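You operate a simulated robot arm through the tools that you are given. There is no shell and no other tool. Be economical: measure what you need, move in short steps, check, and stop when the job is done.

You run a simulated robot arm. Do the job below in one go: nothing can be reset, and whatever is moved stays where it is left.

JOB
Fold the clamped strip to about 60, then swap in the white one.
Fine: leaf down, bar back, folded strip out on the short bench; lay the white strip in the jig and clamp it. Where these are worked on the way, their far stop is far enough and under half their travel is too little: clamp bar.
Where things are to end (x, y in the base frame): strip within 60 mm of [650, 310].
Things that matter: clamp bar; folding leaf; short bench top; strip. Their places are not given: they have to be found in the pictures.

It is judged by the outcome, as a careful person would: the job done as asked, and still so three seconds after it is handed in. It fails if anything else is knocked over, pushed out of place, dropped, spilled or broken. Flat cloth is picked up by pressing the open fingertips on it (5 to 10 N) and closing them slowly along it; thin cloth reads only 2 to 8 mm in the jaws.

ROBOT AND FRAMES
A 6-joint arm with a two-finger parallel gripper, fixed in place. Base frame: the origin is at the foot of the arm, x ahead of it, y to its left, z up. Units: mm, rad, N and s.
With the tool pointing down near the work surface it reaches from about 340 to 760 mm from the base axis. Its first joint turns from -1.152 to 1.152 rad. Payload 2.45 kg.
The TCP is the grasp point between the finger pads, 24 mm short of the fingertips. In the tool frame z runs along the fingers and y along their closing line. Largest opening 68 mm; finger width 17, thickness 10; the body of the gripper, 40 by 70 mm, starts 41 mm behind the TCP.
Orientation is that of the tool frame in the base frame, as a unit quaternion [w, x, y, z]. With the fingers straight down and closing along the base's y, the tool's x points along the base's -x, its y along +y and its z along -z.

CONTROLS
- The arm moves only by the tool jog_arm. Its argument "increments" is a list of rows, each a list of 7 numbers: the shift along the tool's x, y, z in mm, then the turn, a rotation vector about the tool's x, y, z in rad, then the finger opening in mm, from 0 to 68. In form: [[x, y, z, ax, ay, az, jaw], ...]. A call has 1 to 10 rows; each row is the pose to reach, as a shift and turn from the pose commanded when the call began, along the tool's axes at that moment. Each row takes 0.2 s and may step no farther than 50 mm and 0.15 rad from the row before; otherwise, or with a gripper value out of range, the whole call is refused. Where a pose cannot be reached the arm comes as near as it can. A force on the tool above 70 N (or 10 N above the force at the start of the call, whichever is more), or a blocked arm, ends the call early, and 0.2 s more pass. The fingers move at their own pace (about 108 mm/s each) and stop on an object; they squeeze with about 34 N. The grip force told is the motor's: it shows also when the fingers shut on nothing. Time passes only in rows, and 0.2 s behind the last, so rows that repeat a pose let the fingers close. The reply holds the time, the measured pose of the TCP, the force on the tool along the base axes, the opening and the grip force, in the units named above and with some noise, with the torque about the TCP (base axes, N m) and any sound that the robot's microphone picked up.
- Cameras (640 x 400 px; columns grow to the right, rows downward): "scene" is fixed at [160.7, 412.3, 1457]; the picture's right is [-0.80, -0.60, 0.00], its down [-0.38, 0.51, -0.78] and it looks along [0.46, -0.62, -0.63] (base axes); focal length 324 px, centre (320, 200). "wrist" rides on the gripper at [84, 11, -75] in the tool frame; the picture's right is [-0.13, 0.99, 0.00], its down [-0.60, -0.08, -0.79] and it looks along [-0.79, -0.10, 0.61] (tool axes); focal length 251 px, centre (320, 200).
- snapshot(camera): a new picture of that camera. No time passes.
- probe_pixels(camera, pixels): there is no depth. For up to 12 entries [column, row, z] of the newest picture of that camera ("zoom" is the newest enlarged one), the place [x, y] in the base frame at which the ray of that pixel passes the height z, good to about 2 mm. No time passes.
- inspect(camera, box): a new picture of the part [left, top, right, bottom] of that camera's present view, enlarged. No time passes.
- job_done(): hands the job in; it is judged then, once.

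Keep the steps short. Do not move on a guess: measure, check each grasp and each placing, and mend mistakes. In all there are 80 turns and 46 pictures (those below and enlarged ones count). Leave the gripper open and the arm clear of the work at the hand-in unless told otherwise, and finish with a single line.

The tools are called after "Emit:" by a JSON object that holds its "method" and its "body". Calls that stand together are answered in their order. jog_arm: Moves the arm, as the interface text tells. Its arguments: {"type":"object","properties":{"increments":{"type":"array"}},"required":["increments"]} The other tools are called the same way: snapshot (camera) takes a picture; probe_pixels (camera, pixels) gives the place at which the rays of pixels pass given heights; inspect (camera, box) takes an enlarged picture of a part of a camera's view; job_done () hands the job in.

At the start:

```text
t: 0.0
position: [391.9, -189.6, 1179.6]
tool_rot: [0.0, 0.0, 1.0, 0.0]
force: [-0.8, -0.4, 0.2]
moment: [-0.04, 0.01, 0.03]
opening: 68.2
grasp_force: 0.1
```

scene: 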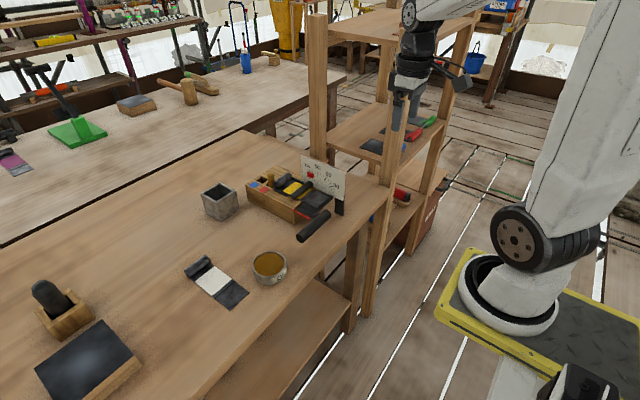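
wrist: 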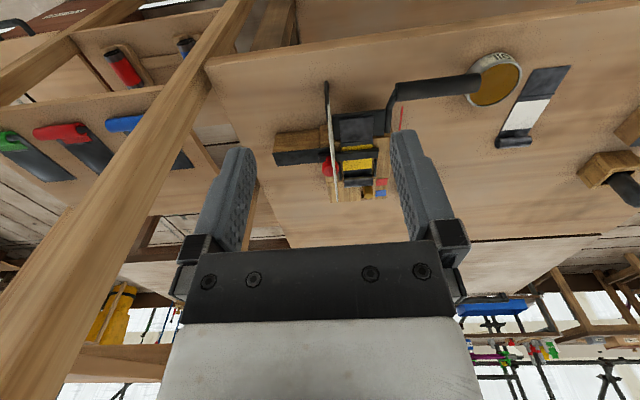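

I see a jig at about (290,195) with a card behind it, a white strip at (215,280), and a dark bench at (85,360). I'll enlarge these parts first.

Emit:
{"method": "inspect", "body": {"camera": "scene", "box": [230, 140, 360, 250]}}

Emit:
{"method": "inspect", "body": {"camera": "scene", "box": [20, 230, 300, 400]}}

Emit:
{"method": "inspect", "body": {"camera": "wrist", "box": [260, 40, 580, 220]}}

```text
3.64 times, centred on (295, 195) of scene
```

zoom: 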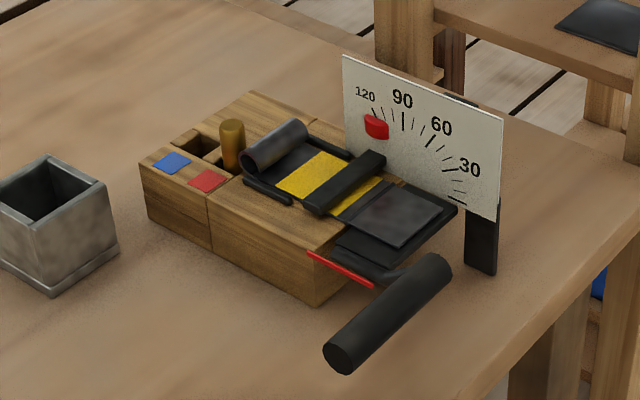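

```text
2.29 times, centred on (160, 315) of scene
```

zoom: 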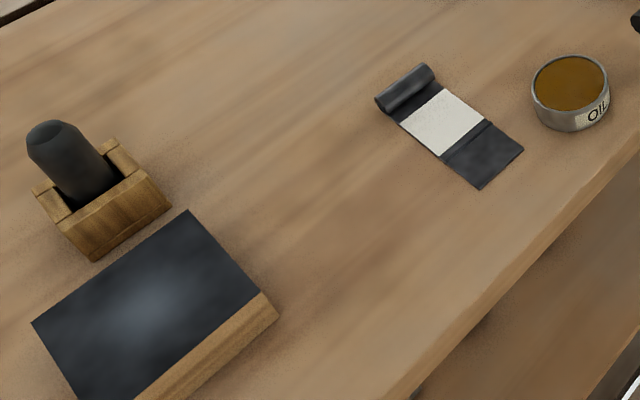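

```text
2.00 times, centred on (420, 130) of wrist
```

zoom: 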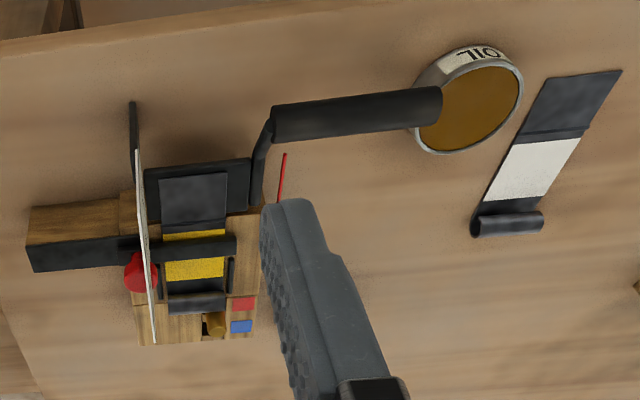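

To find the table height I'll probe the tail corners of the white strip in both cameras at several heights.

Emit:
{"method": "probe_pixels", "body": {"camera": "scene", "pixels": [[248.8, 295.2, 0], [248.8, 295.2, 200], [248.8, 295.2, 400], [230, 311.8, 0], [230, 311.8, 200], [230, 311.8, 400]]}}

Emit:
{"method": "probe_pixels", "body": {"camera": "wrist", "pixels": [[533.5, 78.5, 0], [533.5, 78.5, 200], [533.5, 78.5, 400], [571, 75, 0], [571, 75, 200], [571, 75, 400]]}}

```text
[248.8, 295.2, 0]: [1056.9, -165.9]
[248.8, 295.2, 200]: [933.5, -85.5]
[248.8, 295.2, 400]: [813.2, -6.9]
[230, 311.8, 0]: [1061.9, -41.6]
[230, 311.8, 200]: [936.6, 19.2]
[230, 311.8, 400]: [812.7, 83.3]
```

```text
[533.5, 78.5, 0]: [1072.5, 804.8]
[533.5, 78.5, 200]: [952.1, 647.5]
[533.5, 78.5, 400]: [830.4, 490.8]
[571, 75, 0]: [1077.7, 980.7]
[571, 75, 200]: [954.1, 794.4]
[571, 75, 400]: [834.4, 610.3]
```

The table comes out at about z≈825. Now I'll place the jig, strip, bench and oil can roughly, using scene pixels at that height.

Emit:
{"method": "probe_pixels", "body": {"camera": "scene", "pixels": [[293.8, 224, 825], [248, 200.6, 825], [248.8, 293, 825], [230, 309, 825], [201, 258, 825], [270, 283, 825], [80, 360, 860], [65, 320, 825], [220, 215, 825], [306, 241, 860], [338, 214, 825], [324, 190, 880]]}}

Emit:
{"method": "probe_pixels", "body": {"camera": "zoom", "pixels": [[547, 77, 825], [622, 70, 825], [475, 236, 825], [541, 232, 825], [470, 95, 860], [130, 105, 825], [185, 190, 870], [185, 245, 880], [218, 320, 890]]}}

```text
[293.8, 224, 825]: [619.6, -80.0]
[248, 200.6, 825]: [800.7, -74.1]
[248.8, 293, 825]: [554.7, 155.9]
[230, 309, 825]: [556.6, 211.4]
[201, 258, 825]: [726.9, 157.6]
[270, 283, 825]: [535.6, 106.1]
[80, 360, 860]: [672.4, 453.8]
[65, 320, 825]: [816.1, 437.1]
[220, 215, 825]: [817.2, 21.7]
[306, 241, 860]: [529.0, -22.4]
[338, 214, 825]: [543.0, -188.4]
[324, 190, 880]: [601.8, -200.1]
```

```text
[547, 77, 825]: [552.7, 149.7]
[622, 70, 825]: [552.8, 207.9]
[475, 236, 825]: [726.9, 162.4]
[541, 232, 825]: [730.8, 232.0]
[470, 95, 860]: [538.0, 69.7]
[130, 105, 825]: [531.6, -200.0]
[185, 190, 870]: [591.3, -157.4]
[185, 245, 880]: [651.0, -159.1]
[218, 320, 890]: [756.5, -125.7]
```

The dark block at (85,360) lies beyond reach. The target (650,310) projects onto open table, so the "short bench top" is this tabletop. I'll move closer and lower for a clear view of the jig.

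Emit:
{"method": "jog_arm", "body": {"increments": [[-20, 5, 40, 0, 0, 0, 68], [-40, 10, 70, 0, 0, 0, 68], [-60, 15, 100, 0, 0, 0, 68], [-80, 20, 130, 0, 0, 0, 68], [-80, 20, 150, 0, 0, 0, 68]]}}

Emit:
{"method": "snapshot", "body": {"camera": "wrist"}}

```text
t: 1.2
position: [472.8, -169.4, 1029.3]
tool_rot: [-0.001, 0.001, 1.0, 0.0]
force: [0.2, -0.5, 0.2]
moment: [0.01, 0.01, -0.01]
opening: 67.8
grasp_force: 0.1
```

```text
40 pictures are left
```

wrist: 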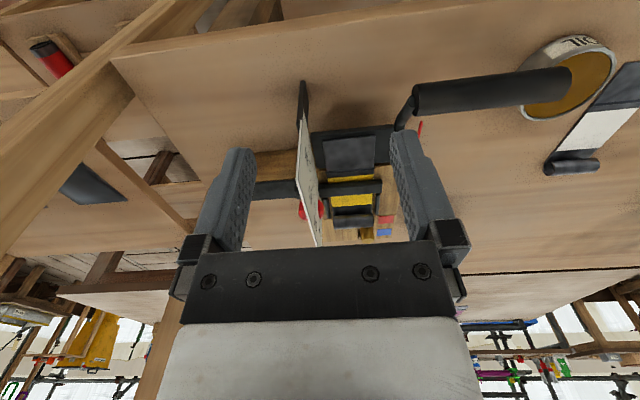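

Emit:
{"method": "inspect", "body": {"camera": "wrist", "box": [240, 60, 440, 250]}}

Emit:
{"method": "inspect", "body": {"camera": "scene", "box": [255, 155, 335, 215]}}

```text
2.11 times, centred on (340, 155) of wrist
```

zoom: 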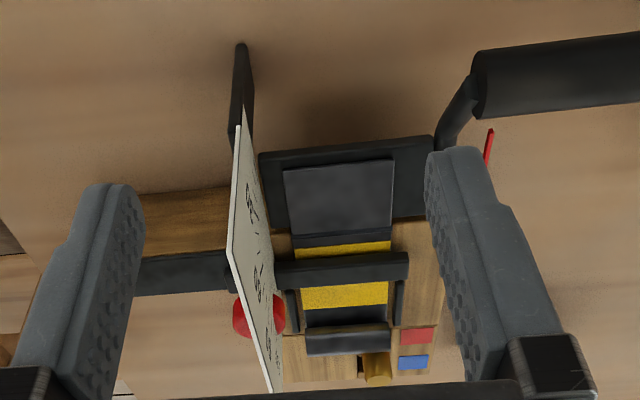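

```text
6.67 times, centred on (295, 185) of scene
```

zoom: 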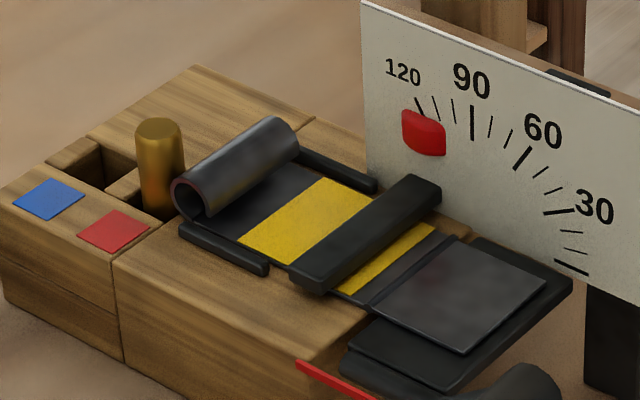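

The card reads 30/60/90/120 with a red marker near 105–110. A brass peg sits in a slot beside red and blue squares. I want a view from above, so I'll move forward over the jig, staying high.

Emit:
{"method": "jog_arm", "body": {"increments": [[-40, 5, -5, 0, 0, 0, 68], [-80, 10, -10, 0, 0, 0, 68], [-120, 15, -15, 0, 0, 0, 68], [-160, 20, -20, 0, 0, 0, 68], [-190, 20, -25, 0, 0, 0, 68]]}}

Emit:
{"method": "inspect", "body": {"camera": "wrist", "box": [180, 0, 500, 200]}}

```text
t: 2.4
position: [661.8, -150.1, 1055.8]
tool_rot: [0.0, -0.001, 1.0, 0.0]
force: [0.0, 0.0, 0.2]
moment: [-0.03, -0.01, -0.04]
opening: 68.1
grasp_force: 0.1
```

```text
2.00 times, centred on (340, 100) of wrist
```

zoom: 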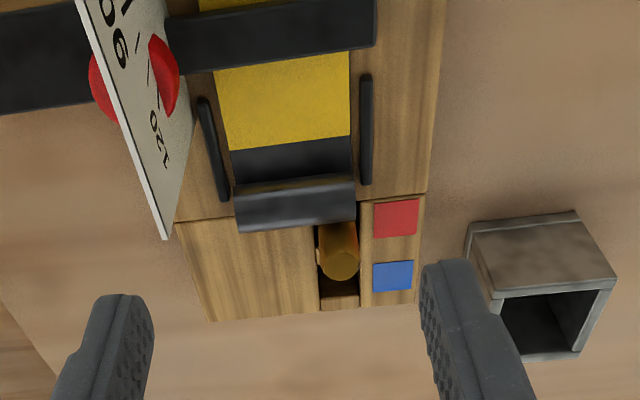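

The bar carries on past the card toward −y over a wooden rail. I'll step back and to the side to see that part.

Emit:
{"method": "jog_arm", "body": {"increments": [[40, -15, 0, 0, 0, 0, 68], [80, -30, 0, 0, 0, 0, 68], [90, -60, 0, 0, 0, 0, 68]]}}

Emit:
{"method": "inspect", "body": {"camera": "wrist", "box": [160, 0, 480, 200]}}

```text
t: 3.2
position: [572.7, -210.7, 1055.2]
tool_rot: [0.0, 0.0, 1.0, -0.001]
force: [0.5, 0.6, 0.2]
moment: [0.01, -0.04, -0.01]
opening: 67.7
grasp_force: 0.1
```

```text
2.00 times, centred on (320, 100) of wrist
```

zoom: 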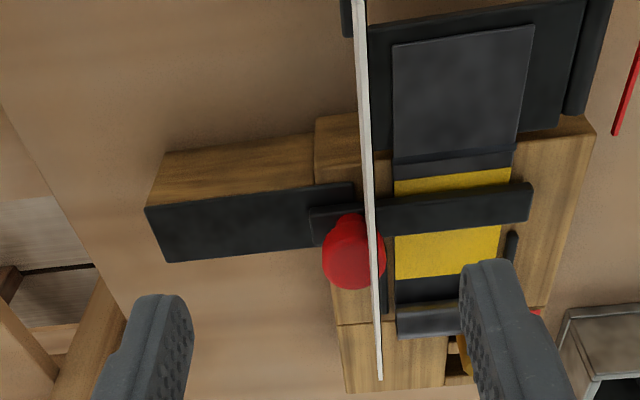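

Emit:
{"method": "inspect", "body": {"camera": "wrist", "box": [225, 75, 385, 175]}}

Emit:
{"method": "probe_pixels", "body": {"camera": "scene", "pixels": [[310.6, 174.8, 880], [310.6, 174.8, 940], [270, 178, 880], [270, 178, 940]]}}

```text
4.00 times, centred on (305, 125) of wrist
```

zoom: 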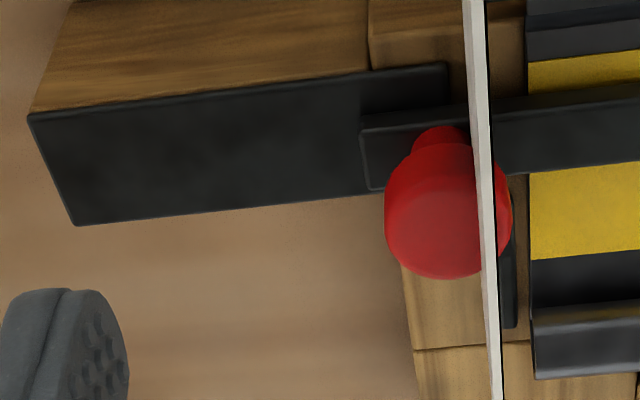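

```text
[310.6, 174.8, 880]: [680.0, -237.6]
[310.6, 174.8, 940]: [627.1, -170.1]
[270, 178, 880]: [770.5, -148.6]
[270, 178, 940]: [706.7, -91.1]
```

The red mushroom knob stands on the bar's −y end, and the bar looks free to slide along y on the black plate. Next I need the handle's position, so I'll move to where the wrist camera sees the rod and the leaf.

Emit:
{"method": "jog_arm", "body": {"increments": [[40, 40, 0, 0, 0, 0, 68], [80, 80, 0, 0, 0, 0, 68], [100, 125, 0, 0, 0, 0, 68], [100, 140, 0, 0, 0, 0, 68]]}}

Emit:
{"method": "inspect", "body": {"camera": "wrist", "box": [160, 0, 480, 200]}}

Emit:
{"method": "inspect", "body": {"camera": "scene", "box": [255, 160, 351, 250]}}

```text
refused: row 1 steps farther than a row can; nothing moved
```

```text
2.00 times, centred on (320, 100) of wrist
```

zoom: 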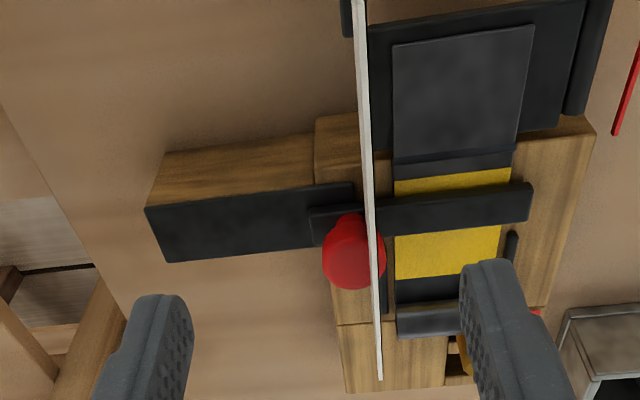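

```text
4.44 times, centred on (303, 205) of scene
```

zoom: 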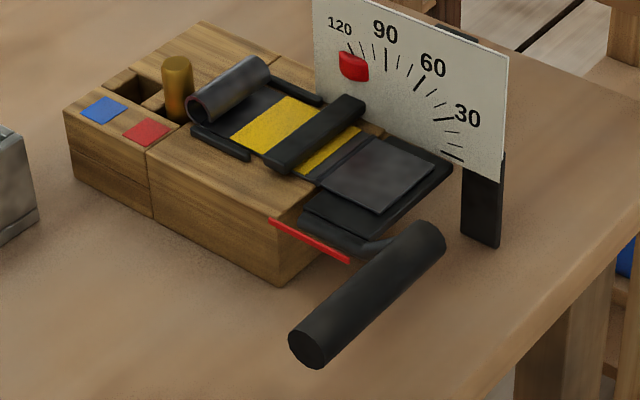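

That row was too long, so I'll redo the move in shorter steps.

Emit:
{"method": "jog_arm", "body": {"increments": [[30, 35, 0, 0, 0, 0, 68], [60, 70, 0, 0, 0, 0, 68], [85, 110, 0, 0, 0, 0, 68], [95, 140, 0, 0, 0, 0, 68]]}}

Emit:
{"method": "inspect", "body": {"camera": "wrist", "box": [160, 0, 480, 200]}}

```text
t: 4.2
position: [477.7, -67.4, 1057.5]
tool_rot: [0.0, 0.001, 1.0, 0.0]
force: [-0.7, 0.0, 0.8]
moment: [0.0, 0.03, 0.01]
opening: 67.6
grasp_force: 0.1
```

```text
2.00 times, centred on (320, 100) of wrist
```

zoom: 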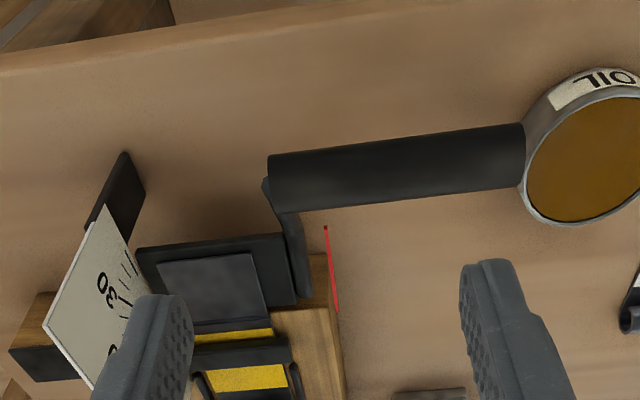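

Next I'll probe the rod ends and the needle in both views.

Emit:
{"method": "probe_pixels", "body": {"camera": "zoom", "pixels": [[270, 183, 850], [270, 183, 900], [523, 157, 850], [523, 157, 900], [325, 227, 850], [325, 227, 900], [337, 310, 850], [337, 310, 900]]}}

Emit:
{"method": "probe_pixels", "body": {"camera": "scene", "pixels": [[326.7, 214, 850], [326.7, 214, 900], [300.4, 238.8, 850], [300.4, 238.8, 900], [309.8, 219, 850], [309.8, 219, 900], [292, 209.5, 850], [292, 209.5, 900]]}}

```text
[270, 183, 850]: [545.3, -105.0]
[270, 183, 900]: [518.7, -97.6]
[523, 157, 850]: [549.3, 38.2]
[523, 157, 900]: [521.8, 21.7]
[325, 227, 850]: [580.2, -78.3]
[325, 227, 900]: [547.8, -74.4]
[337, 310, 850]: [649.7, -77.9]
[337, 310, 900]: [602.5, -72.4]
```

```text
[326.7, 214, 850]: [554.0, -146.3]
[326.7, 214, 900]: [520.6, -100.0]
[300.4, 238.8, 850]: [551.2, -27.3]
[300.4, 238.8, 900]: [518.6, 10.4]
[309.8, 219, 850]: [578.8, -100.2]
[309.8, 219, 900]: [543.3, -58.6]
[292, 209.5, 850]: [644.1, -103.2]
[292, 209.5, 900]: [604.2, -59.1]
```

The needle runs from the hinge at about (618, −74, 881) to its tip at x≈560. The rod axis is at x≈516, z≈906, y from −97 to 18. I'll turn the tool 90° about z so the fingers close along x with the camera on the +y side, while moving over the rod.

Emit:
{"method": "jog_arm", "body": {"increments": [[-4, 4, 5, 0, 0, 0.149, 68], [-8, 8, 10, 0, 0, 0.298, 68], [-12, 12, 15, 0, 0, 0.447, 68], [-16, 16, 20, 0, 0, 0.596, 68], [-20, 20, 25, 0, 0, 0.745, 68], [-24, 24, 30, 0, 0, 0.894, 68], [-28, 28, 35, 0, 0, 1.043, 68], [-32, 32, 40, 0, 0, 1.192, 68], [-36, 36, 45, 0, 0, 1.341, 68], [-38, 42, 50, 0, 0, 1.49, 68]]}}

Emit:
{"method": "jog_arm", "body": {"increments": [[0, 0, 10, 0, 0, 0.081, 68]]}}

Emit:
{"method": "snapshot", "body": {"camera": "wrist"}}

```text
t: 6.4
position: [516.9, -27.2, 1005.3]
tool_rot: [0.001, 0.679, 0.734, -0.001]
force: [0.1, -0.4, -0.3]
moment: [0.0, 0.02, 0.0]
opening: 67.8
grasp_force: 0.1
```

```text
t: 6.8
position: [514.8, -28.4, 995.4]
tool_rot: [0.0, 0.708, 0.706, 0.0]
force: [0.0, -0.3, -0.3]
moment: [0.01, -0.02, -0.01]
opening: 68.2
grasp_force: 0.1
```

```text
31 pictures are left
```

wrist: 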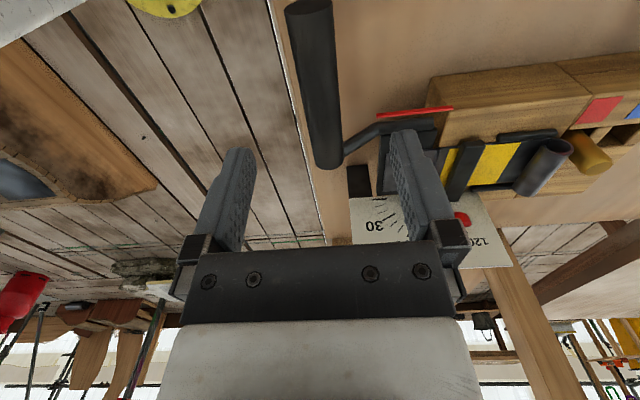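

The view is good: the rod lies between the fingers. I'll check its x at axis height.

Emit:
{"method": "probe_pixels", "body": {"camera": "wrist", "pixels": [[308, 30, 906], [287, 15, 906], [333, 15, 906], [329, 140, 906], [314, 140, 906], [342, 140, 906], [453, 108, 881], [377, 115, 881]]}}

```text
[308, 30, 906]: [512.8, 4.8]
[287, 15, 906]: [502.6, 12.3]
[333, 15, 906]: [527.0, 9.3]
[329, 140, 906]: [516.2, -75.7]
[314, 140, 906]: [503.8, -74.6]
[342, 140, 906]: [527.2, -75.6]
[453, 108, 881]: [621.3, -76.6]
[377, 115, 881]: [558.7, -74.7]
```

The rod is centred at x≈515 and about 24 mm thick. I'll come down so the pads meet its axis at z≈906.

Emit:
{"method": "jog_arm", "body": {"increments": [[0, 0, 30, 0, 0, 0, 68], [0, 0, 60, 0, 0, 0, 68], [0, 0, 75, 0, 0, 0, 68], [0, 0, 88, 0, 0, 0, 68], [0, 0, 88, 0, 0, 0, 40], [0, 0, 88, 0, 0, 0, 15], [0, 0, 88, 0, 0, 0, 15]]}}

```text
t: 8.4
position: [516.0, -27.8, 905.4]
tool_rot: [-0.002, 0.708, 0.706, -0.003]
force: [-12.3, 0.2, 2.5]
moment: [-0.01, 0.07, 0.0]
opening: 25.4
grasp_force: 40.9
```

The rod is gripped, with the jaws reading 25.4. I'll lift along the arc about the hinge (620, 881), first to 20° as a test.

Emit:
{"method": "jog_arm", "body": {"increments": [[0, 2.6, -9, 0, 0, 0, 15], [0, 5.9, -17.9, 0, 0, 0, 15], [0, 10, -26.5, 0, 0, 0, 15], [0, 14.8, -34.5, 0, 0, 0, 15]]}}

Emit:
{"method": "inspect", "body": {"camera": "scene", "box": [255, 160, 351, 250]}}

```text
t: 9.4
position: [528.2, -27.4, 941.0]
tool_rot: [-0.001, 0.707, 0.707, -0.001]
force: [-24.0, -9.1, 5.5]
moment: [0.16, 0.41, 0.11]
opening: 25.6
grasp_force: 40.9
```

```text
4.44 times, centred on (303, 205) of scene
```

zoom: 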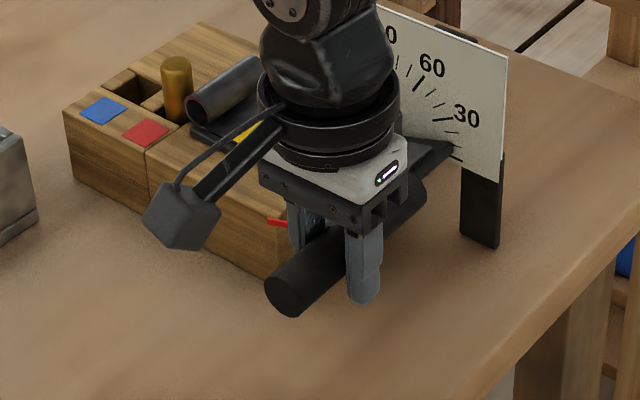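

The leaf follows. Side force is modest at −24 N in x, so I'll ease x a little and go on to about 45°.

Emit:
{"method": "jog_arm", "body": {"increments": [[0, 4, -8, 0, 0, 0, 15], [0, 10, -15, 0, 0, 0, 15], [0, 16.5, -21.5, 0, 0, 0, 15], [0, 24, -27.5, 0, 0, 0, 15], [0, 32, -32.5, 0, 0, 0, 15]]}}

Emit:
{"method": "snapshot", "body": {"camera": "wrist"}}

```text
t: 10.6
position: [562.4, -26.5, 973.5]
tool_rot: [0.0, 0.707, 0.707, 0.0]
force: [-10.8, 2.6, 3.5]
moment: [0.15, 0.39, 0.01]
opening: 25.6
grasp_force: 41.6
```

```text
29 pictures are left
```

wrist: 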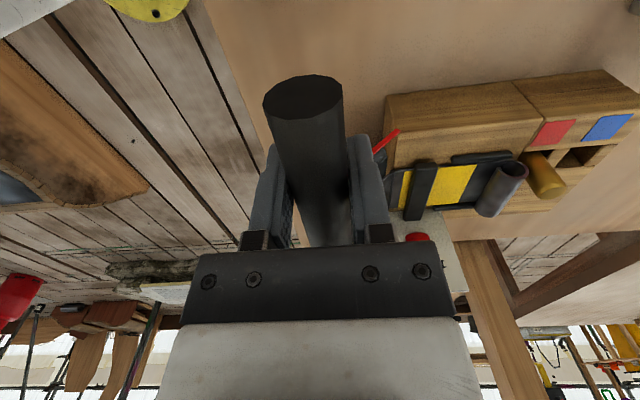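

By geometry the leaf is at about 45°. I'll carry on to 60°.

Emit:
{"method": "jog_arm", "body": {"increments": [[0, 9, -5, 0, 0, 0, 15], [0, 18, -9, 0, 0, 0, 15], [0, 26.5, -12, 0, 0, 0, 15], [0, 26.5, -12, 0, 0, 0, 15]]}}

Emit:
{"method": "inspect", "body": {"camera": "wrist", "box": [280, 80, 480, 205]}}

Emit:
{"method": "inspect", "body": {"camera": "scene", "box": [255, 160, 351, 220]}}

```text
t: 11.6
position: [589.2, -28.1, 986.3]
tool_rot: [0.001, 0.708, 0.706, 0.0]
force: [-7.8, 0.2, 5.0]
moment: [-0.1, 0.43, -0.01]
opening: 25.4
grasp_force: 40.7
```

```text
3.20 times, centred on (380, 142) of wrist
```

zoom: 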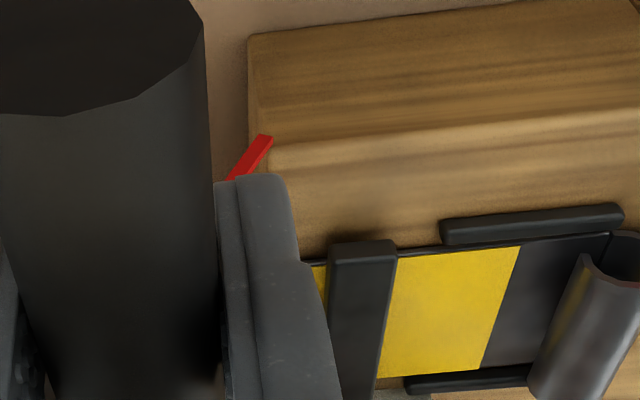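

```text
6.67 times, centred on (303, 190) of scene
```

zoom: 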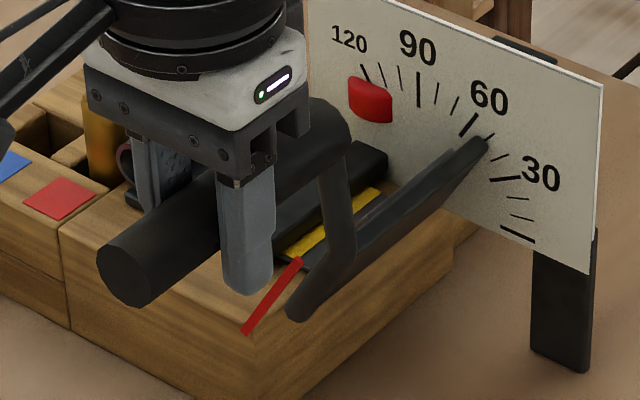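

The needle and leaf read about 60–62°. I'll lower the leaf along the same arc and then look at how the strip springs back.

Emit:
{"method": "jog_arm", "body": {"increments": [[0, -17.7, 7, 0, 0, 0, 15], [0, -33.9, 17, 0, 0, 0, 15], [0, -48.1, 29.6, 0, 0, 0, 15], [0, -59.9, 44.5, 0, 0, 0, 15], [0, -66, 54, 0, 0, 0, 15], [0, -70.5, 64, 0, 0, 0, 15], [0, -73.5, 72, 0, 0, 0, 15], [0, -74.5, 78.5, 0, 0, 0, 15]]}}

Emit:
{"method": "inspect", "body": {"camera": "scene", "box": [255, 160, 351, 220]}}

Emit:
{"method": "inspect", "body": {"camera": "wrist", "box": [280, 50, 600, 250]}}

```text
t: 13.4
position: [513.2, -27.8, 908.0]
tool_rot: [0.002, 0.708, 0.707, 0.001]
force: [1.0, 3.1, 34.4]
moment: [0.0, -0.02, -0.01]
opening: 26.1
grasp_force: 41.6
```

```text
6.67 times, centred on (303, 190) of scene
```

zoom: 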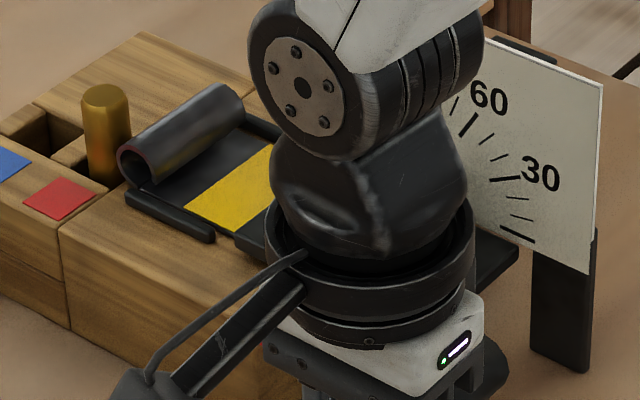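

```text
2.00 times, centred on (440, 150) of wrist
```

zoom: 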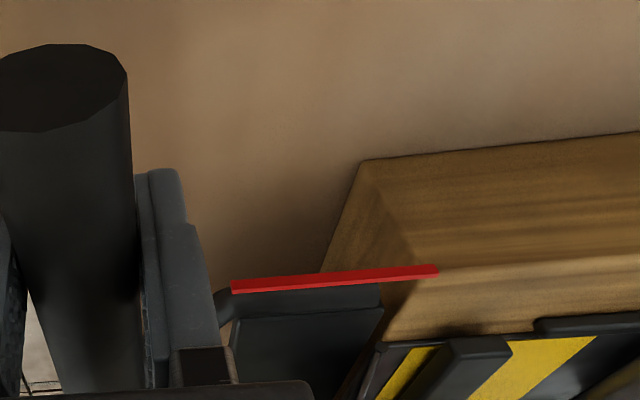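

The leaf is down at its stop. I'll release the rod, rise clear, and move aside so both cameras can see the folded strip.

Emit:
{"method": "jog_arm", "body": {"increments": [[0, 0, -2, 0, 0, 0, 68], [0, 0, -2, 0, 0, 0, 68], [0, 0, -40, 0, 0, 0, 68], [0, 0, -80, 0, 0, 0, 68], [40, 0, -100, 0, 0, 0, 68], [80, 0, -110, 0, 0, 0, 68], [110, 0, -120, 0, 0, 0, 68]]}}

Emit:
{"method": "inspect", "body": {"camera": "scene", "box": [255, 160, 351, 220]}}

Emit:
{"method": "snapshot", "body": {"camera": "wrist"}}

```text
t: 15.0
position: [513.8, 82.7, 1027.4]
tool_rot: [0.0, 0.708, 0.707, -0.001]
force: [0.1, 0.6, 0.2]
moment: [-0.01, 0.02, 0.03]
opening: 68.2
grasp_force: 0.0
```

```text
6.67 times, centred on (303, 190) of scene
```

zoom: 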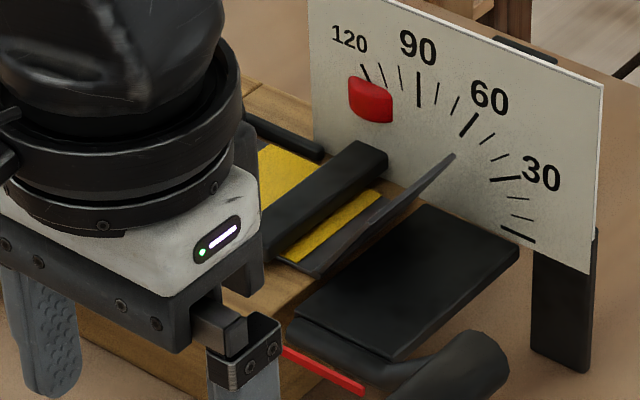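

```text
23 pictures are left
```

wrist: 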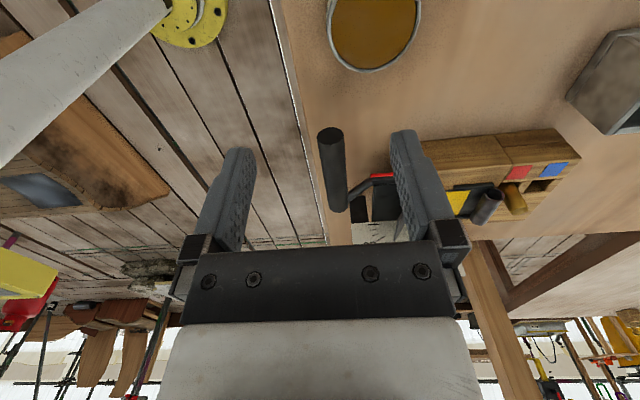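

The flap stands at roughly 55° by the scene picture. To measure it better, I'll shift +x so the wrist camera looks at the flap edge-on between the fingers.

Emit:
{"method": "jog_arm", "body": {"increments": [[5, 40, 0, 0, 0, 0, 68], [10, 75, 10, 0, 0, 0, 68], [20, 100, 20, 0, 0, 0, 68]]}}

Emit:
{"method": "inspect", "body": {"camera": "wrist", "box": [240, 110, 416, 220]}}

```text
t: 15.8
position: [614.9, 101.6, 1008.1]
tool_rot: [0.0, 0.707, 0.707, -0.001]
force: [0.4, -0.3, -0.3]
moment: [-0.01, 0.02, 0.03]
opening: 68.0
grasp_force: 0.1
```

```text
3.64 times, centred on (328, 165) of wrist
```

zoom: 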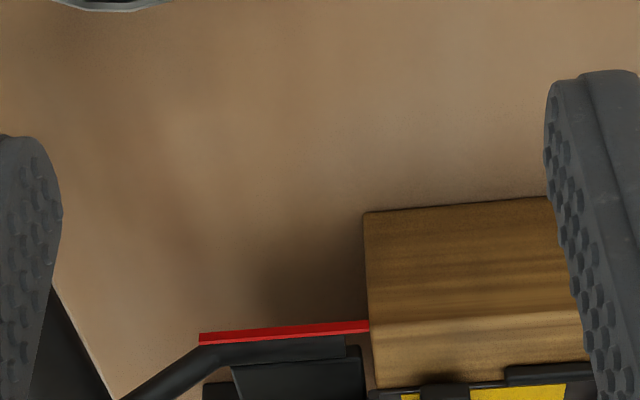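

Emit:
{"method": "inspect", "body": {"camera": "wrist", "box": [250, 185, 410, 285]}}

```text
4.00 times, centred on (330, 235) of wrist
```

zoom: 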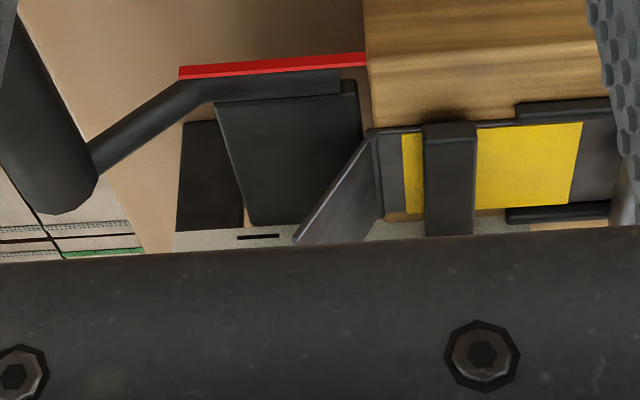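

I can see the flap edge-on. Its near edge runs from the fold at (370,136) to the tip at (297,241). I'll solve for the angle.

Emit:
{"method": "probe_pixels", "body": {"camera": "zoom", "pixels": [[370, 136, 880], [370, 136, 890], [297, 241, 900], [297, 241, 920], [297, 241, 940], [335, 186, 900], [335, 186, 920], [379, 213, 880], [178, 72, 881], [367, 58, 881]]}}

```text
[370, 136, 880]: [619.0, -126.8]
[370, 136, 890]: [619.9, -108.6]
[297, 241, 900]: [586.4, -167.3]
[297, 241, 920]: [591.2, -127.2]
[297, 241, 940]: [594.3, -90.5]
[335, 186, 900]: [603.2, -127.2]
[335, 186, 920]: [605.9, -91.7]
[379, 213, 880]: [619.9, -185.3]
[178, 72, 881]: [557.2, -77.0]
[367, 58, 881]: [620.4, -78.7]
```

The fold is about 54–55°, so it sprang back roughly 6° from a 61° leaf. I'll fold again to about 67°. First back over the rod.

Emit:
{"method": "jog_arm", "body": {"increments": [[-20, -30, -20, 0, 0, 0, 68], [-50, -65, -20, 0, 0, 0, 68], [-85, -95, -20, 0, 0, 0, 68], [-125, -101, -10, 0, 0, 0, 68], [-130, -101, 30, 0, 0, 0, 68], [-130, -101, 70, 0, 0, 0, 68], [-130, -101, 101, 0, 0, 0, 68], [-130, -101, 101, 0, 0, 0, 40], [-130, -101, 101, 0, 0, 0, 15], [-130, -101, 101, 0, 0, 0, 15]]}}

```text
t: 18.0
position: [516.3, -28.8, 906.9]
tool_rot: [0.0, 0.708, 0.707, 0.0]
force: [6.7, -1.1, -6.4]
moment: [-0.08, 0.28, 0.03]
opening: 25.5
grasp_force: 40.9
```

Emit:
{"method": "jog_arm", "body": {"increments": [[0, 2, -9, 0, 0, 0, 15], [0, 5, -18, 0, 0, 0, 15], [0, 14, -34.5, 0, 0, 0, 15], [0, 26, -49.5, 0, 0, 0, 15], [0, 40, -62, 0, 0, 0, 15], [0, 56.2, -72, 0, 0, 0, 15], [0, 74, -79, 0, 0, 0, 15], [0, 80, -80.5, 0, 0, 0, 15], [0, 86.5, -82, 0, 0, 0, 15], [0, 86.5, -82, 0, 0, 0, 15]]}}

```text
t: 20.2
position: [600.8, -27.6, 987.7]
tool_rot: [-0.001, 0.707, 0.707, 0.001]
force: [-7.5, 3.2, 3.2]
moment: [0.08, 0.41, 0.04]
opening: 25.5
grasp_force: 40.9
```

The leaf is at about 66.5°. Now I'll lower it along the arc and release.

Emit:
{"method": "jog_arm", "body": {"increments": [[0, -12, 3, 0, 0, 0, 15], [0, -30, 10, 0, 0, 0, 15], [0, -46, 20, 0, 0, 0, 15], [0, -60, 32.5, 0, 0, 0, 15], [0, -72, 47, 0, 0, 0, 15], [0, -81, 64, 0, 0, 0, 15], [0, -84.5, 73, 0, 0, 0, 15], [0, -86.5, 80, 0, 0, 0, 15], [0, -86.5, 80, 0, 0, 0, 15]]}}

Emit:
{"method": "jog_arm", "body": {"increments": [[0, 0, 0, 0, 0, 0, 68], [0, 0, 0, 0, 0, 0, 68], [0, 0, -40, 0, 0, 0, 68], [0, 0, -80, 0, 0, 0, 68], [40, 20, -100, 0, 0, 0, 68], [75, 55, -105, 0, 0, 0, 68], [110, 85, -105, 0, 0, 0, 68], [130, 101, -101, 0, 0, 0, 68]]}}

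Emit:
{"method": "inspect", "body": {"camera": "wrist", "box": [250, 185, 410, 285]}}

```text
t: 22.2
position: [515.0, -28.0, 910.7]
tool_rot: [0.003, 0.708, 0.706, 0.003]
force: [5.0, -2.4, 34.4]
moment: [0.02, -0.01, 0.08]
opening: 25.5
grasp_force: 40.9
```

```text
t: 24.0
position: [614.2, 103.3, 1009.0]
tool_rot: [-0.001, 0.708, 0.707, 0.0]
force: [-0.4, 0.2, -0.2]
moment: [0.04, -0.02, -0.02]
opening: 67.8
grasp_force: 0.0
```

```text
4.00 times, centred on (330, 235) of wrist
```

zoom: 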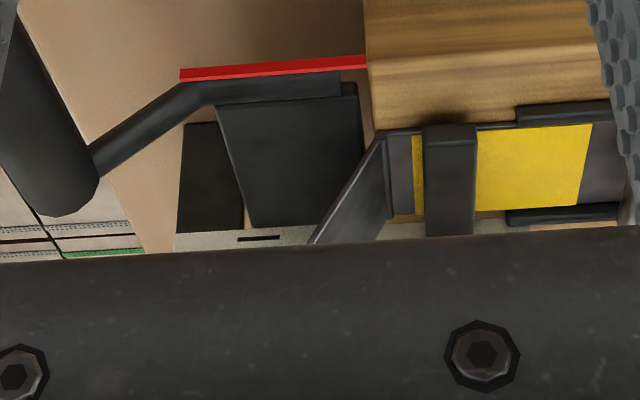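

Emit:
{"method": "probe_pixels", "body": {"camera": "zoom", "pixels": [[380, 137, 880], [380, 137, 890], [313, 242, 900], [313, 242, 920], [313, 242, 940], [346, 191, 900], [346, 191, 920], [178, 75, 881], [367, 62, 881]]}}

```text
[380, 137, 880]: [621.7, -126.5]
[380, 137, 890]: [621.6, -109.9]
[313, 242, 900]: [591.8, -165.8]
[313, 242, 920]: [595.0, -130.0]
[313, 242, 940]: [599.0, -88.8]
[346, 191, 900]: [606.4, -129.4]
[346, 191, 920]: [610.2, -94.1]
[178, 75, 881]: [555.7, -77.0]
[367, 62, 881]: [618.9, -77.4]
```

The fold reads about 57°, but the palm hides the tip. I'll tilt the tool so the camera looks flatter at the flap for one solid measurement.

Emit:
{"method": "jog_arm", "body": {"increments": [[0, 0, 0, 0, -0.15, 0, 68], [0, 0, 0, 0, -0.3, 0, 68], [0, 0, 0, 0, -0.45, 0, 68], [0, 0, 0, 0, -0.6, 0, 68]]}}

Emit:
{"method": "inspect", "body": {"camera": "wrist", "box": [250, 90, 410, 190]}}

```text
t: 25.0
position: [614.4, 103.2, 1008.4]
tool_rot: [0.21, 0.676, 0.675, -0.209]
force: [0.5, -0.2, 0.2]
moment: [-0.01, -0.04, 0.01]
opening: 68.2
grasp_force: 0.1
```

```text
4.00 times, centred on (330, 140) of wrist
```

zoom: 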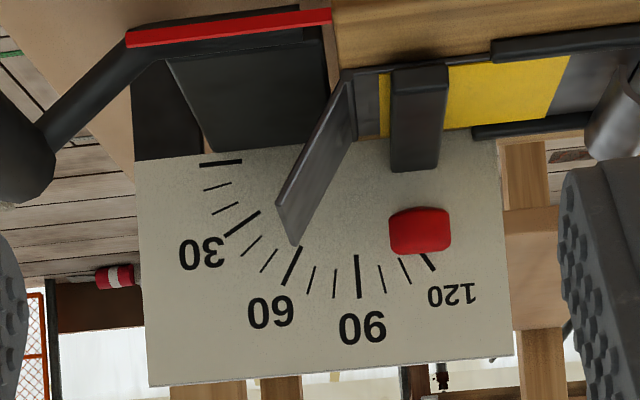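

Emit:
{"method": "probe_pixels", "body": {"camera": "zoom", "pixels": [[350, 80, 880], [350, 80, 885], [277, 205, 915], [277, 205, 920], [277, 205, 925], [277, 205, 930], [298, 244, 915], [298, 244, 920], [298, 244, 925], [357, 136, 880], [327, 121, 895], [327, 121, 900]]}}

```text
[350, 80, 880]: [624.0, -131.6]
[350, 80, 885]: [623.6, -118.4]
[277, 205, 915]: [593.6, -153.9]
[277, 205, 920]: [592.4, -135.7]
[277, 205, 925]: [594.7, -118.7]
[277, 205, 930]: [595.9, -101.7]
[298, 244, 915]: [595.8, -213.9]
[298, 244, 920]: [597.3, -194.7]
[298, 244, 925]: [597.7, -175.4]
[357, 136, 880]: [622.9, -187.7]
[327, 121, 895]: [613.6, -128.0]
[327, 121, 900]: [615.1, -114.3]
```

The two edges give 53–59°, about 56° on average, a bit under. I'll fold once more to about 69–70° at the leaf. First untilt and return to the rod.

Emit:
{"method": "jog_arm", "body": {"increments": [[0, 0, 0, 0, 0.15, 0, 68], [0, 0, 0, 0, 0.3, 0, 68], [0, 0, 0, 0, 0.45, 0, 68], [0, 0, 0, 0, 0.6, 0, 68]]}}

Emit:
{"method": "jog_arm", "body": {"increments": [[-20, -30, -20, 0, 0, 0, 68], [-50, -65, -20, 0, 0, 0, 68], [-85, -95, -20, 0, 0, 0, 68], [-125, -100, -10, 0, 0, 0, 68], [-130, -100, 30, 0, 0, 0, 68], [-130, -100, 70, 0, 0, 0, 68], [-130, -100, 102, 0, 0, 0, 68], [-130, -100, 102, 0, 0, 0, 40], [-130, -100, 102, 0, 0, 0, 15], [-130, -100, 102, 0, 0, 0, 15]]}}

```text
t: 26.0
position: [614.9, 103.0, 1008.5]
tool_rot: [-0.001, 0.706, 0.708, 0.001]
force: [0.1, -0.1, 0.1]
moment: [0.03, 0.02, 0.05]
opening: 67.8
grasp_force: 0.1
```

```text
t: 28.2
position: [513.8, -27.7, 907.0]
tool_rot: [0.0, 0.707, 0.707, 0.001]
force: [11.6, -0.3, -6.6]
moment: [-0.08, 0.22, 0.02]
opening: 25.5
grasp_force: 41.7
```

Emit:
{"method": "jog_arm", "body": {"increments": [[0, 2, -9, 0, 0, 0, 15], [0, 5, -18, 0, 0, 0, 15], [0, 14, -34.5, 0, 0, 0, 15], [0, 26, -49.5, 0, 0, 0, 15], [0, 40, -62, 0, 0, 0, 15], [0, 56.2, -72, 0, 0, 0, 15], [0, 74, -79, 0, 0, 0, 15], [0, 84, -81.5, 0, 0, 0, 15], [0, 92, -82.5, 0, 0, 0, 15], [0, 92, -82.5, 0, 0, 0, 15]]}}

Emit:
{"method": "inspect", "body": {"camera": "scene", "box": [255, 160, 351, 220]}}

```text
t: 30.4
position: [606.9, -28.2, 989.9]
tool_rot: [0.0, 0.708, 0.707, 0.001]
force: [-6.7, -2.5, 3.7]
moment: [0.02, 0.45, 0.0]
opening: 25.4
grasp_force: 40.9
```

```text
6.67 times, centred on (303, 190) of scene
```

zoom: 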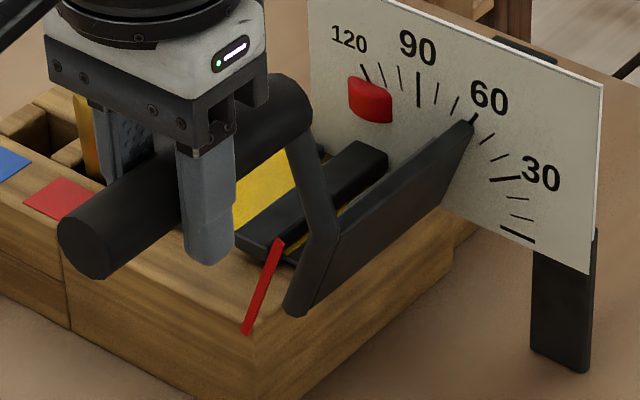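

The needle is at about 71°. I'll lower and release.

Emit:
{"method": "jog_arm", "body": {"increments": [[0, -9, 1.5, 0, 0, 0, 15], [0, -18, 4, 0, 0, 0, 15], [0, -36, 11, 0, 0, 0, 15], [0, -52, 21, 0, 0, 0, 15], [0, -66, 33, 0, 0, 0, 15], [0, -78, 48, 0, 0, 0, 15], [0, -87, 65, 0, 0, 0, 15], [0, -90.5, 74, 0, 0, 0, 15], [0, -92, 80.5, 0, 0, 0, 15]]}}

Emit:
{"method": "jog_arm", "body": {"increments": [[0, 0, 0, 0, 0, 0, 68], [0, 0, 0, 0, 0, 0, 68], [0, 0, -40, 0, 0, 0, 68], [0, 0, -80, 0, 0, 0, 68], [40, 20, -100, 0, 0, 0, 68], [75, 55, -105, 0, 0, 0, 68], [110, 85, -105, 0, 0, 0, 68], [130, 101, -101, 0, 0, 0, 68]]}}

Emit:
{"method": "inspect", "body": {"camera": "wrist", "box": [250, 185, 410, 285]}}

```text
t: 32.4
position: [514.1, -28.1, 909.5]
tool_rot: [0.001, 0.708, 0.707, 0.0]
force: [2.0, 6.0, 2.5]
moment: [-0.01, -0.4, 0.02]
opening: 25.6
grasp_force: 41.4
```

```text
t: 34.2
position: [618.2, 102.7, 1009.7]
tool_rot: [0.0, 0.708, 0.706, 0.0]
force: [-0.1, -0.1, -0.2]
moment: [-0.01, -0.01, 0.01]
opening: 68.0
grasp_force: 0.0
```

```text
4.00 times, centred on (330, 235) of wrist
```

zoom: 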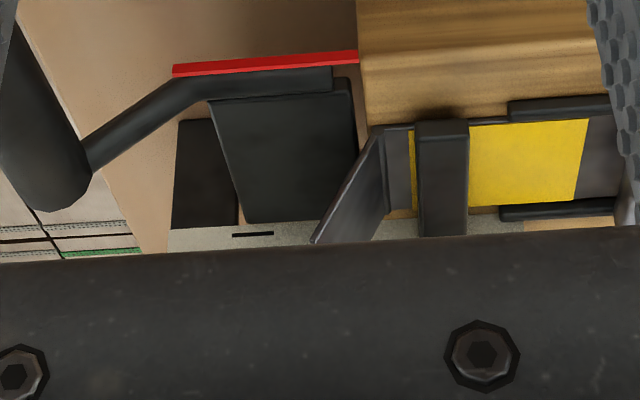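

The fold now looks right, about 60°. Next is the bar: I'll find its +y end, at (416..469,121) in this view.

Emit:
{"method": "probe_pixels", "body": {"camera": "zoom", "pixels": [[416, 122, 885], [416, 122, 900], [469, 121, 885], [469, 121, 900], [418, 142, 885], [468, 140, 885], [467, 236, 895], [378, 132, 882], [312, 241, 922], [600, 190, 885]]}}

Emit:
{"method": "inspect", "body": {"camera": "scene", "box": [247, 155, 343, 215]}}

```text
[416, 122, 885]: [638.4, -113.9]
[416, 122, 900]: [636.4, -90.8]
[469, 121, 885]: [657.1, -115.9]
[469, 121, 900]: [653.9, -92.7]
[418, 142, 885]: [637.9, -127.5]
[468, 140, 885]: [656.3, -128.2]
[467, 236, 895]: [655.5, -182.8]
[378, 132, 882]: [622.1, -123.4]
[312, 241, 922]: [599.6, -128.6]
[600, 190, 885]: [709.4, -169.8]
```

```text
6.67 times, centred on (295, 185) of scene
```

zoom: 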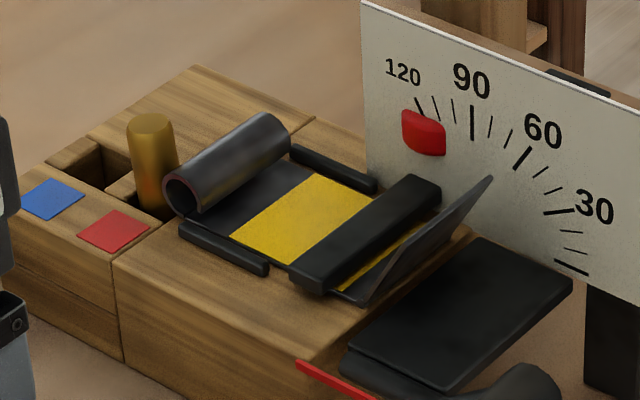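

The tip geometry gives 60.6°. I'll probe the bar end in the scene view to get its height.

Emit:
{"method": "probe_pixels", "body": {"camera": "scene", "pixels": [[290.5, 195.3, 885], [290.5, 195.3, 900], [297, 197.5, 885], [297, 197.5, 900], [310.6, 175.5, 900], [310.6, 175.5, 920], [310.6, 175.5, 940]]}}

```text
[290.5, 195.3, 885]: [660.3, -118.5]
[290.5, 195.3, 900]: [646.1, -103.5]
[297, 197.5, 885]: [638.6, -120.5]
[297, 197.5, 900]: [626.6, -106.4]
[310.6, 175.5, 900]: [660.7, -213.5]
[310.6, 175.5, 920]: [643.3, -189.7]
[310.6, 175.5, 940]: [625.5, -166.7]
```

The flap's edge gives dx 22.5 and dz 40, so about 60.6°. Now the bar. I'll close the fingers, tilt slightly so the tips lead, and come in on the +y side of the bar end at x≈647, staying above the block.

Emit:
{"method": "jog_arm", "body": {"increments": [[-40, 10, 0, 0, -0.1, 0, 30], [-80, 20, 10, 0, -0.2, 0, 0], [-120, 29, 25, 0, -0.3, 0, 0], [-160, 29, 40, 0, -0.3, 0, 0], [-195, 29, 60, 0, -0.3, 0, 0]]}}

Emit:
{"method": "inspect", "body": {"camera": "wrist", "box": [230, 60, 430, 185]}}

```text
t: 35.4
position: [644.2, -91.5, 950.9]
tool_rot: [0.105, 0.699, 0.699, -0.106]
force: [-0.3, -0.3, 0.3]
moment: [-0.02, -0.01, -0.02]
opening: 0.0
grasp_force: 23.4
```

```text
3.20 times, centred on (330, 122) of wrist
```

zoom: 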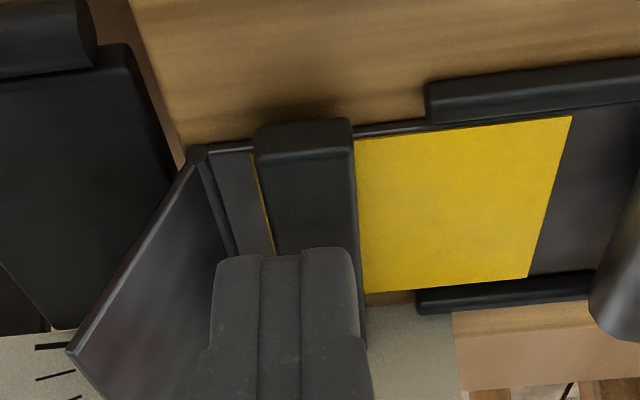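

Emit:
{"method": "probe_pixels", "body": {"camera": "zoom", "pixels": [[305, 124, 870], [305, 124, 880], [305, 157, 880], [305, 157, 890], [255, 140, 880], [353, 138, 880], [205, 155, 875], [355, 137, 875], [428, 122, 875], [285, 252, 925]]}}

```text
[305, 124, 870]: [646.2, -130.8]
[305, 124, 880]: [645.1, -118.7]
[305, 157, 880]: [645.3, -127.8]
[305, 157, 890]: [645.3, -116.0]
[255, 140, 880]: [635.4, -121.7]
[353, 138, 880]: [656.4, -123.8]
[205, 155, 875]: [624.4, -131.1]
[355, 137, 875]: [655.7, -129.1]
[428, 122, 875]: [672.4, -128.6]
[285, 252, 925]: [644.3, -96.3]
```

Bar end: x≈646, y≈−120, top z≈885. I'll lower beside it in steps and feel for the block top.

Emit:
{"method": "jog_arm", "body": {"increments": [[5, 2, 16, 0, 0, 0, 0], [9, 2, 30, 0, 0, 0, 0], [12.4, 2, 40.1, 0, 0, 0, 0], [13.3, 2, 43, 0, 0, 0, 0], [13.3, 2, 43, 0, 0, 0, 0]]}}

```text
t: 36.6
position: [647.1, -93.3, 905.3]
tool_rot: [0.106, 0.699, 0.699, -0.106]
force: [-2.4, 1.1, 4.7]
moment: [0.03, 0.05, 0.0]
opening: 0.0
grasp_force: 23.8
```

I touched the block top at about z=880. I'll lift 2 mm and push the bar end toward −y, 40 mm at first.

Emit:
{"method": "jog_arm", "body": {"increments": [[-0.6, 0, -1.9, 0, 0, 0, 0], [-8.2, 0, 0.5, 0, 0, 0, 0], [-12, 0, 1.6, 0, 0, 0, 0], [-17.8, 0, 3.4, 0, 0, 0, 0], [-23.5, 0, 5.2, 0, 0, 0, 0], [-29.2, 0, 7, 0, 0, 0, 0], [-34.9, 0, 8.7, 0, 0, 0, 0], [-38.8, 0, 9.9, 0, 0, 0, 0]]}}

Emit:
{"method": "inspect", "body": {"camera": "wrist", "box": [230, 60, 430, 185]}}

```text
t: 38.4
position: [647.6, -134.1, 908.5]
tool_rot: [0.108, 0.7, 0.698, -0.104]
force: [2.0, 5.2, 18.6]
moment: [0.14, -0.07, -0.04]
opening: 0.0
grasp_force: 23.5
```

```text
3.20 times, centred on (330, 122) of wrist
```

zoom: 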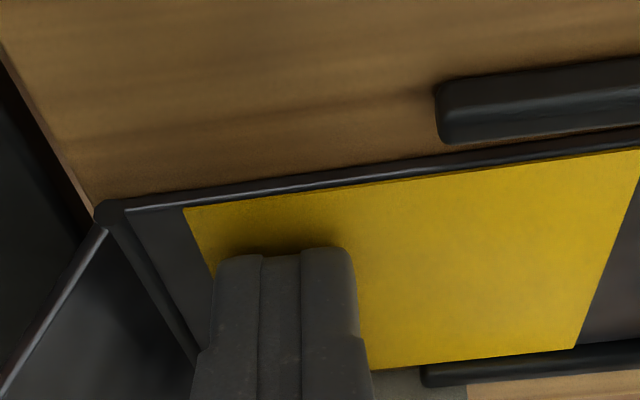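

The bar slid back with the finger, and the strip shows where it was. I'll raise a bit to stop rubbing the strip and push another 40 mm.

Emit:
{"method": "jog_arm", "body": {"increments": [[-0.6, 0, -1.9, 0, 0, 0, 0], [-6.3, 0, -0.1, 0, 0, 0, 0], [-12, 0, 1.6, 0, 0, 0, 0], [-17.8, 0, 3.4, 0, 0, 0, 0], [-23.5, 0, 5.2, 0, 0, 0, 0], [-29.2, 0, 7, 0, 0, 0, 0], [-34.9, 0, 8.7, 0, 0, 0, 0], [-38.8, 0, 9.9, 0, 0, 0, 0]]}}

Emit:
{"method": "inspect", "body": {"camera": "scene", "box": [247, 155, 343, 215]}}

```text
t: 40.2
position: [646.0, -171.6, 909.3]
tool_rot: [0.106, 0.7, 0.699, -0.106]
force: [1.0, 6.5, 14.9]
moment: [0.17, -0.05, 0.07]
opening: 0.1
grasp_force: 23.7
```

```text
6.67 times, centred on (295, 185) of scene
```

zoom: 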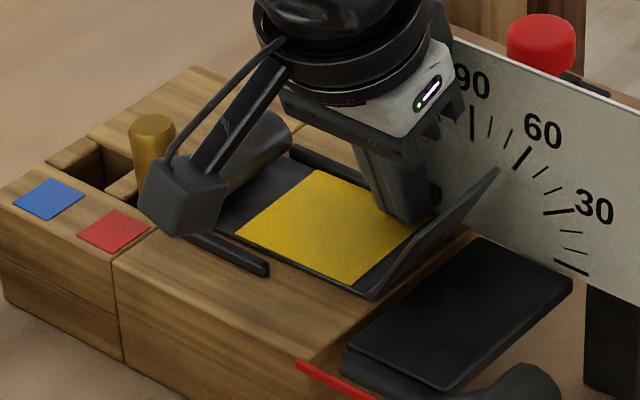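

The bar end is at about y=−187 and the knob now stands behind the card. I'll probe the knob and card positions before going on.

Emit:
{"method": "probe_pixels", "body": {"camera": "scene", "pixels": [[328.1, 158.5, 900], [328.1, 158.5, 930], [328.1, 158.5, 960], [343, 171, 900], [343, 171, 930], [343, 171, 960], [301.2, 155, 940], [301.2, 155, 960], [301.2, 155, 980]]}}

Emit:
{"method": "snapshot", "body": {"camera": "wrist"}}

```text
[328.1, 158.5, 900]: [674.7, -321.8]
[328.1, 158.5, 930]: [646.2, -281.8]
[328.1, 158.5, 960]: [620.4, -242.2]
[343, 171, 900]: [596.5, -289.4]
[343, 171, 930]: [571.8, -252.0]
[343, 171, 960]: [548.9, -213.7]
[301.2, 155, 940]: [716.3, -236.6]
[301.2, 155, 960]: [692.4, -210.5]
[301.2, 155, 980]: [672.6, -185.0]
```

```text
12 pictures are left
```

wrist: 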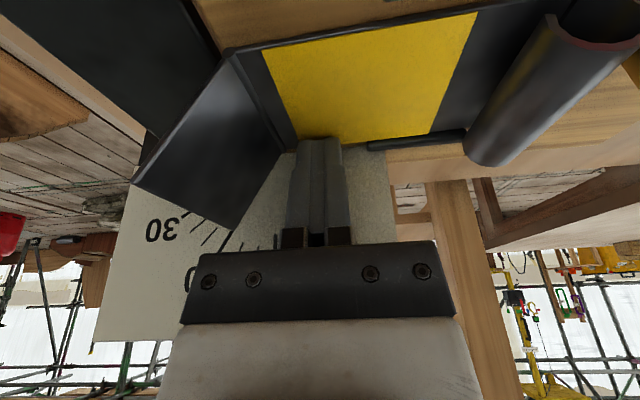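

The card is at y≈−212 and the knob has moved about 70 mm. There is room to push 15 mm more so the bar fully clears the strip.

Emit:
{"method": "jog_arm", "body": {"increments": [[-0.6, 0, -1.5, 0, 0, 0, 0], [-5.3, 0, 0, 0, 0, 0, 0], [-10, 0, 1.5, 0, 0, 0, 0], [-14.7, 0, 3, 0, 0, 0, 0], [-16.6, 0, 3.6, 0, 0, 0, 0]]}}

```text
t: 41.4
position: [646.0, -181.9, 909.2]
tool_rot: [0.102, 0.698, 0.701, -0.105]
force: [-22.7, 55.8, 17.9]
moment: [1.0, 0.58, -0.31]
opening: 0.0
grasp_force: 23.9
```

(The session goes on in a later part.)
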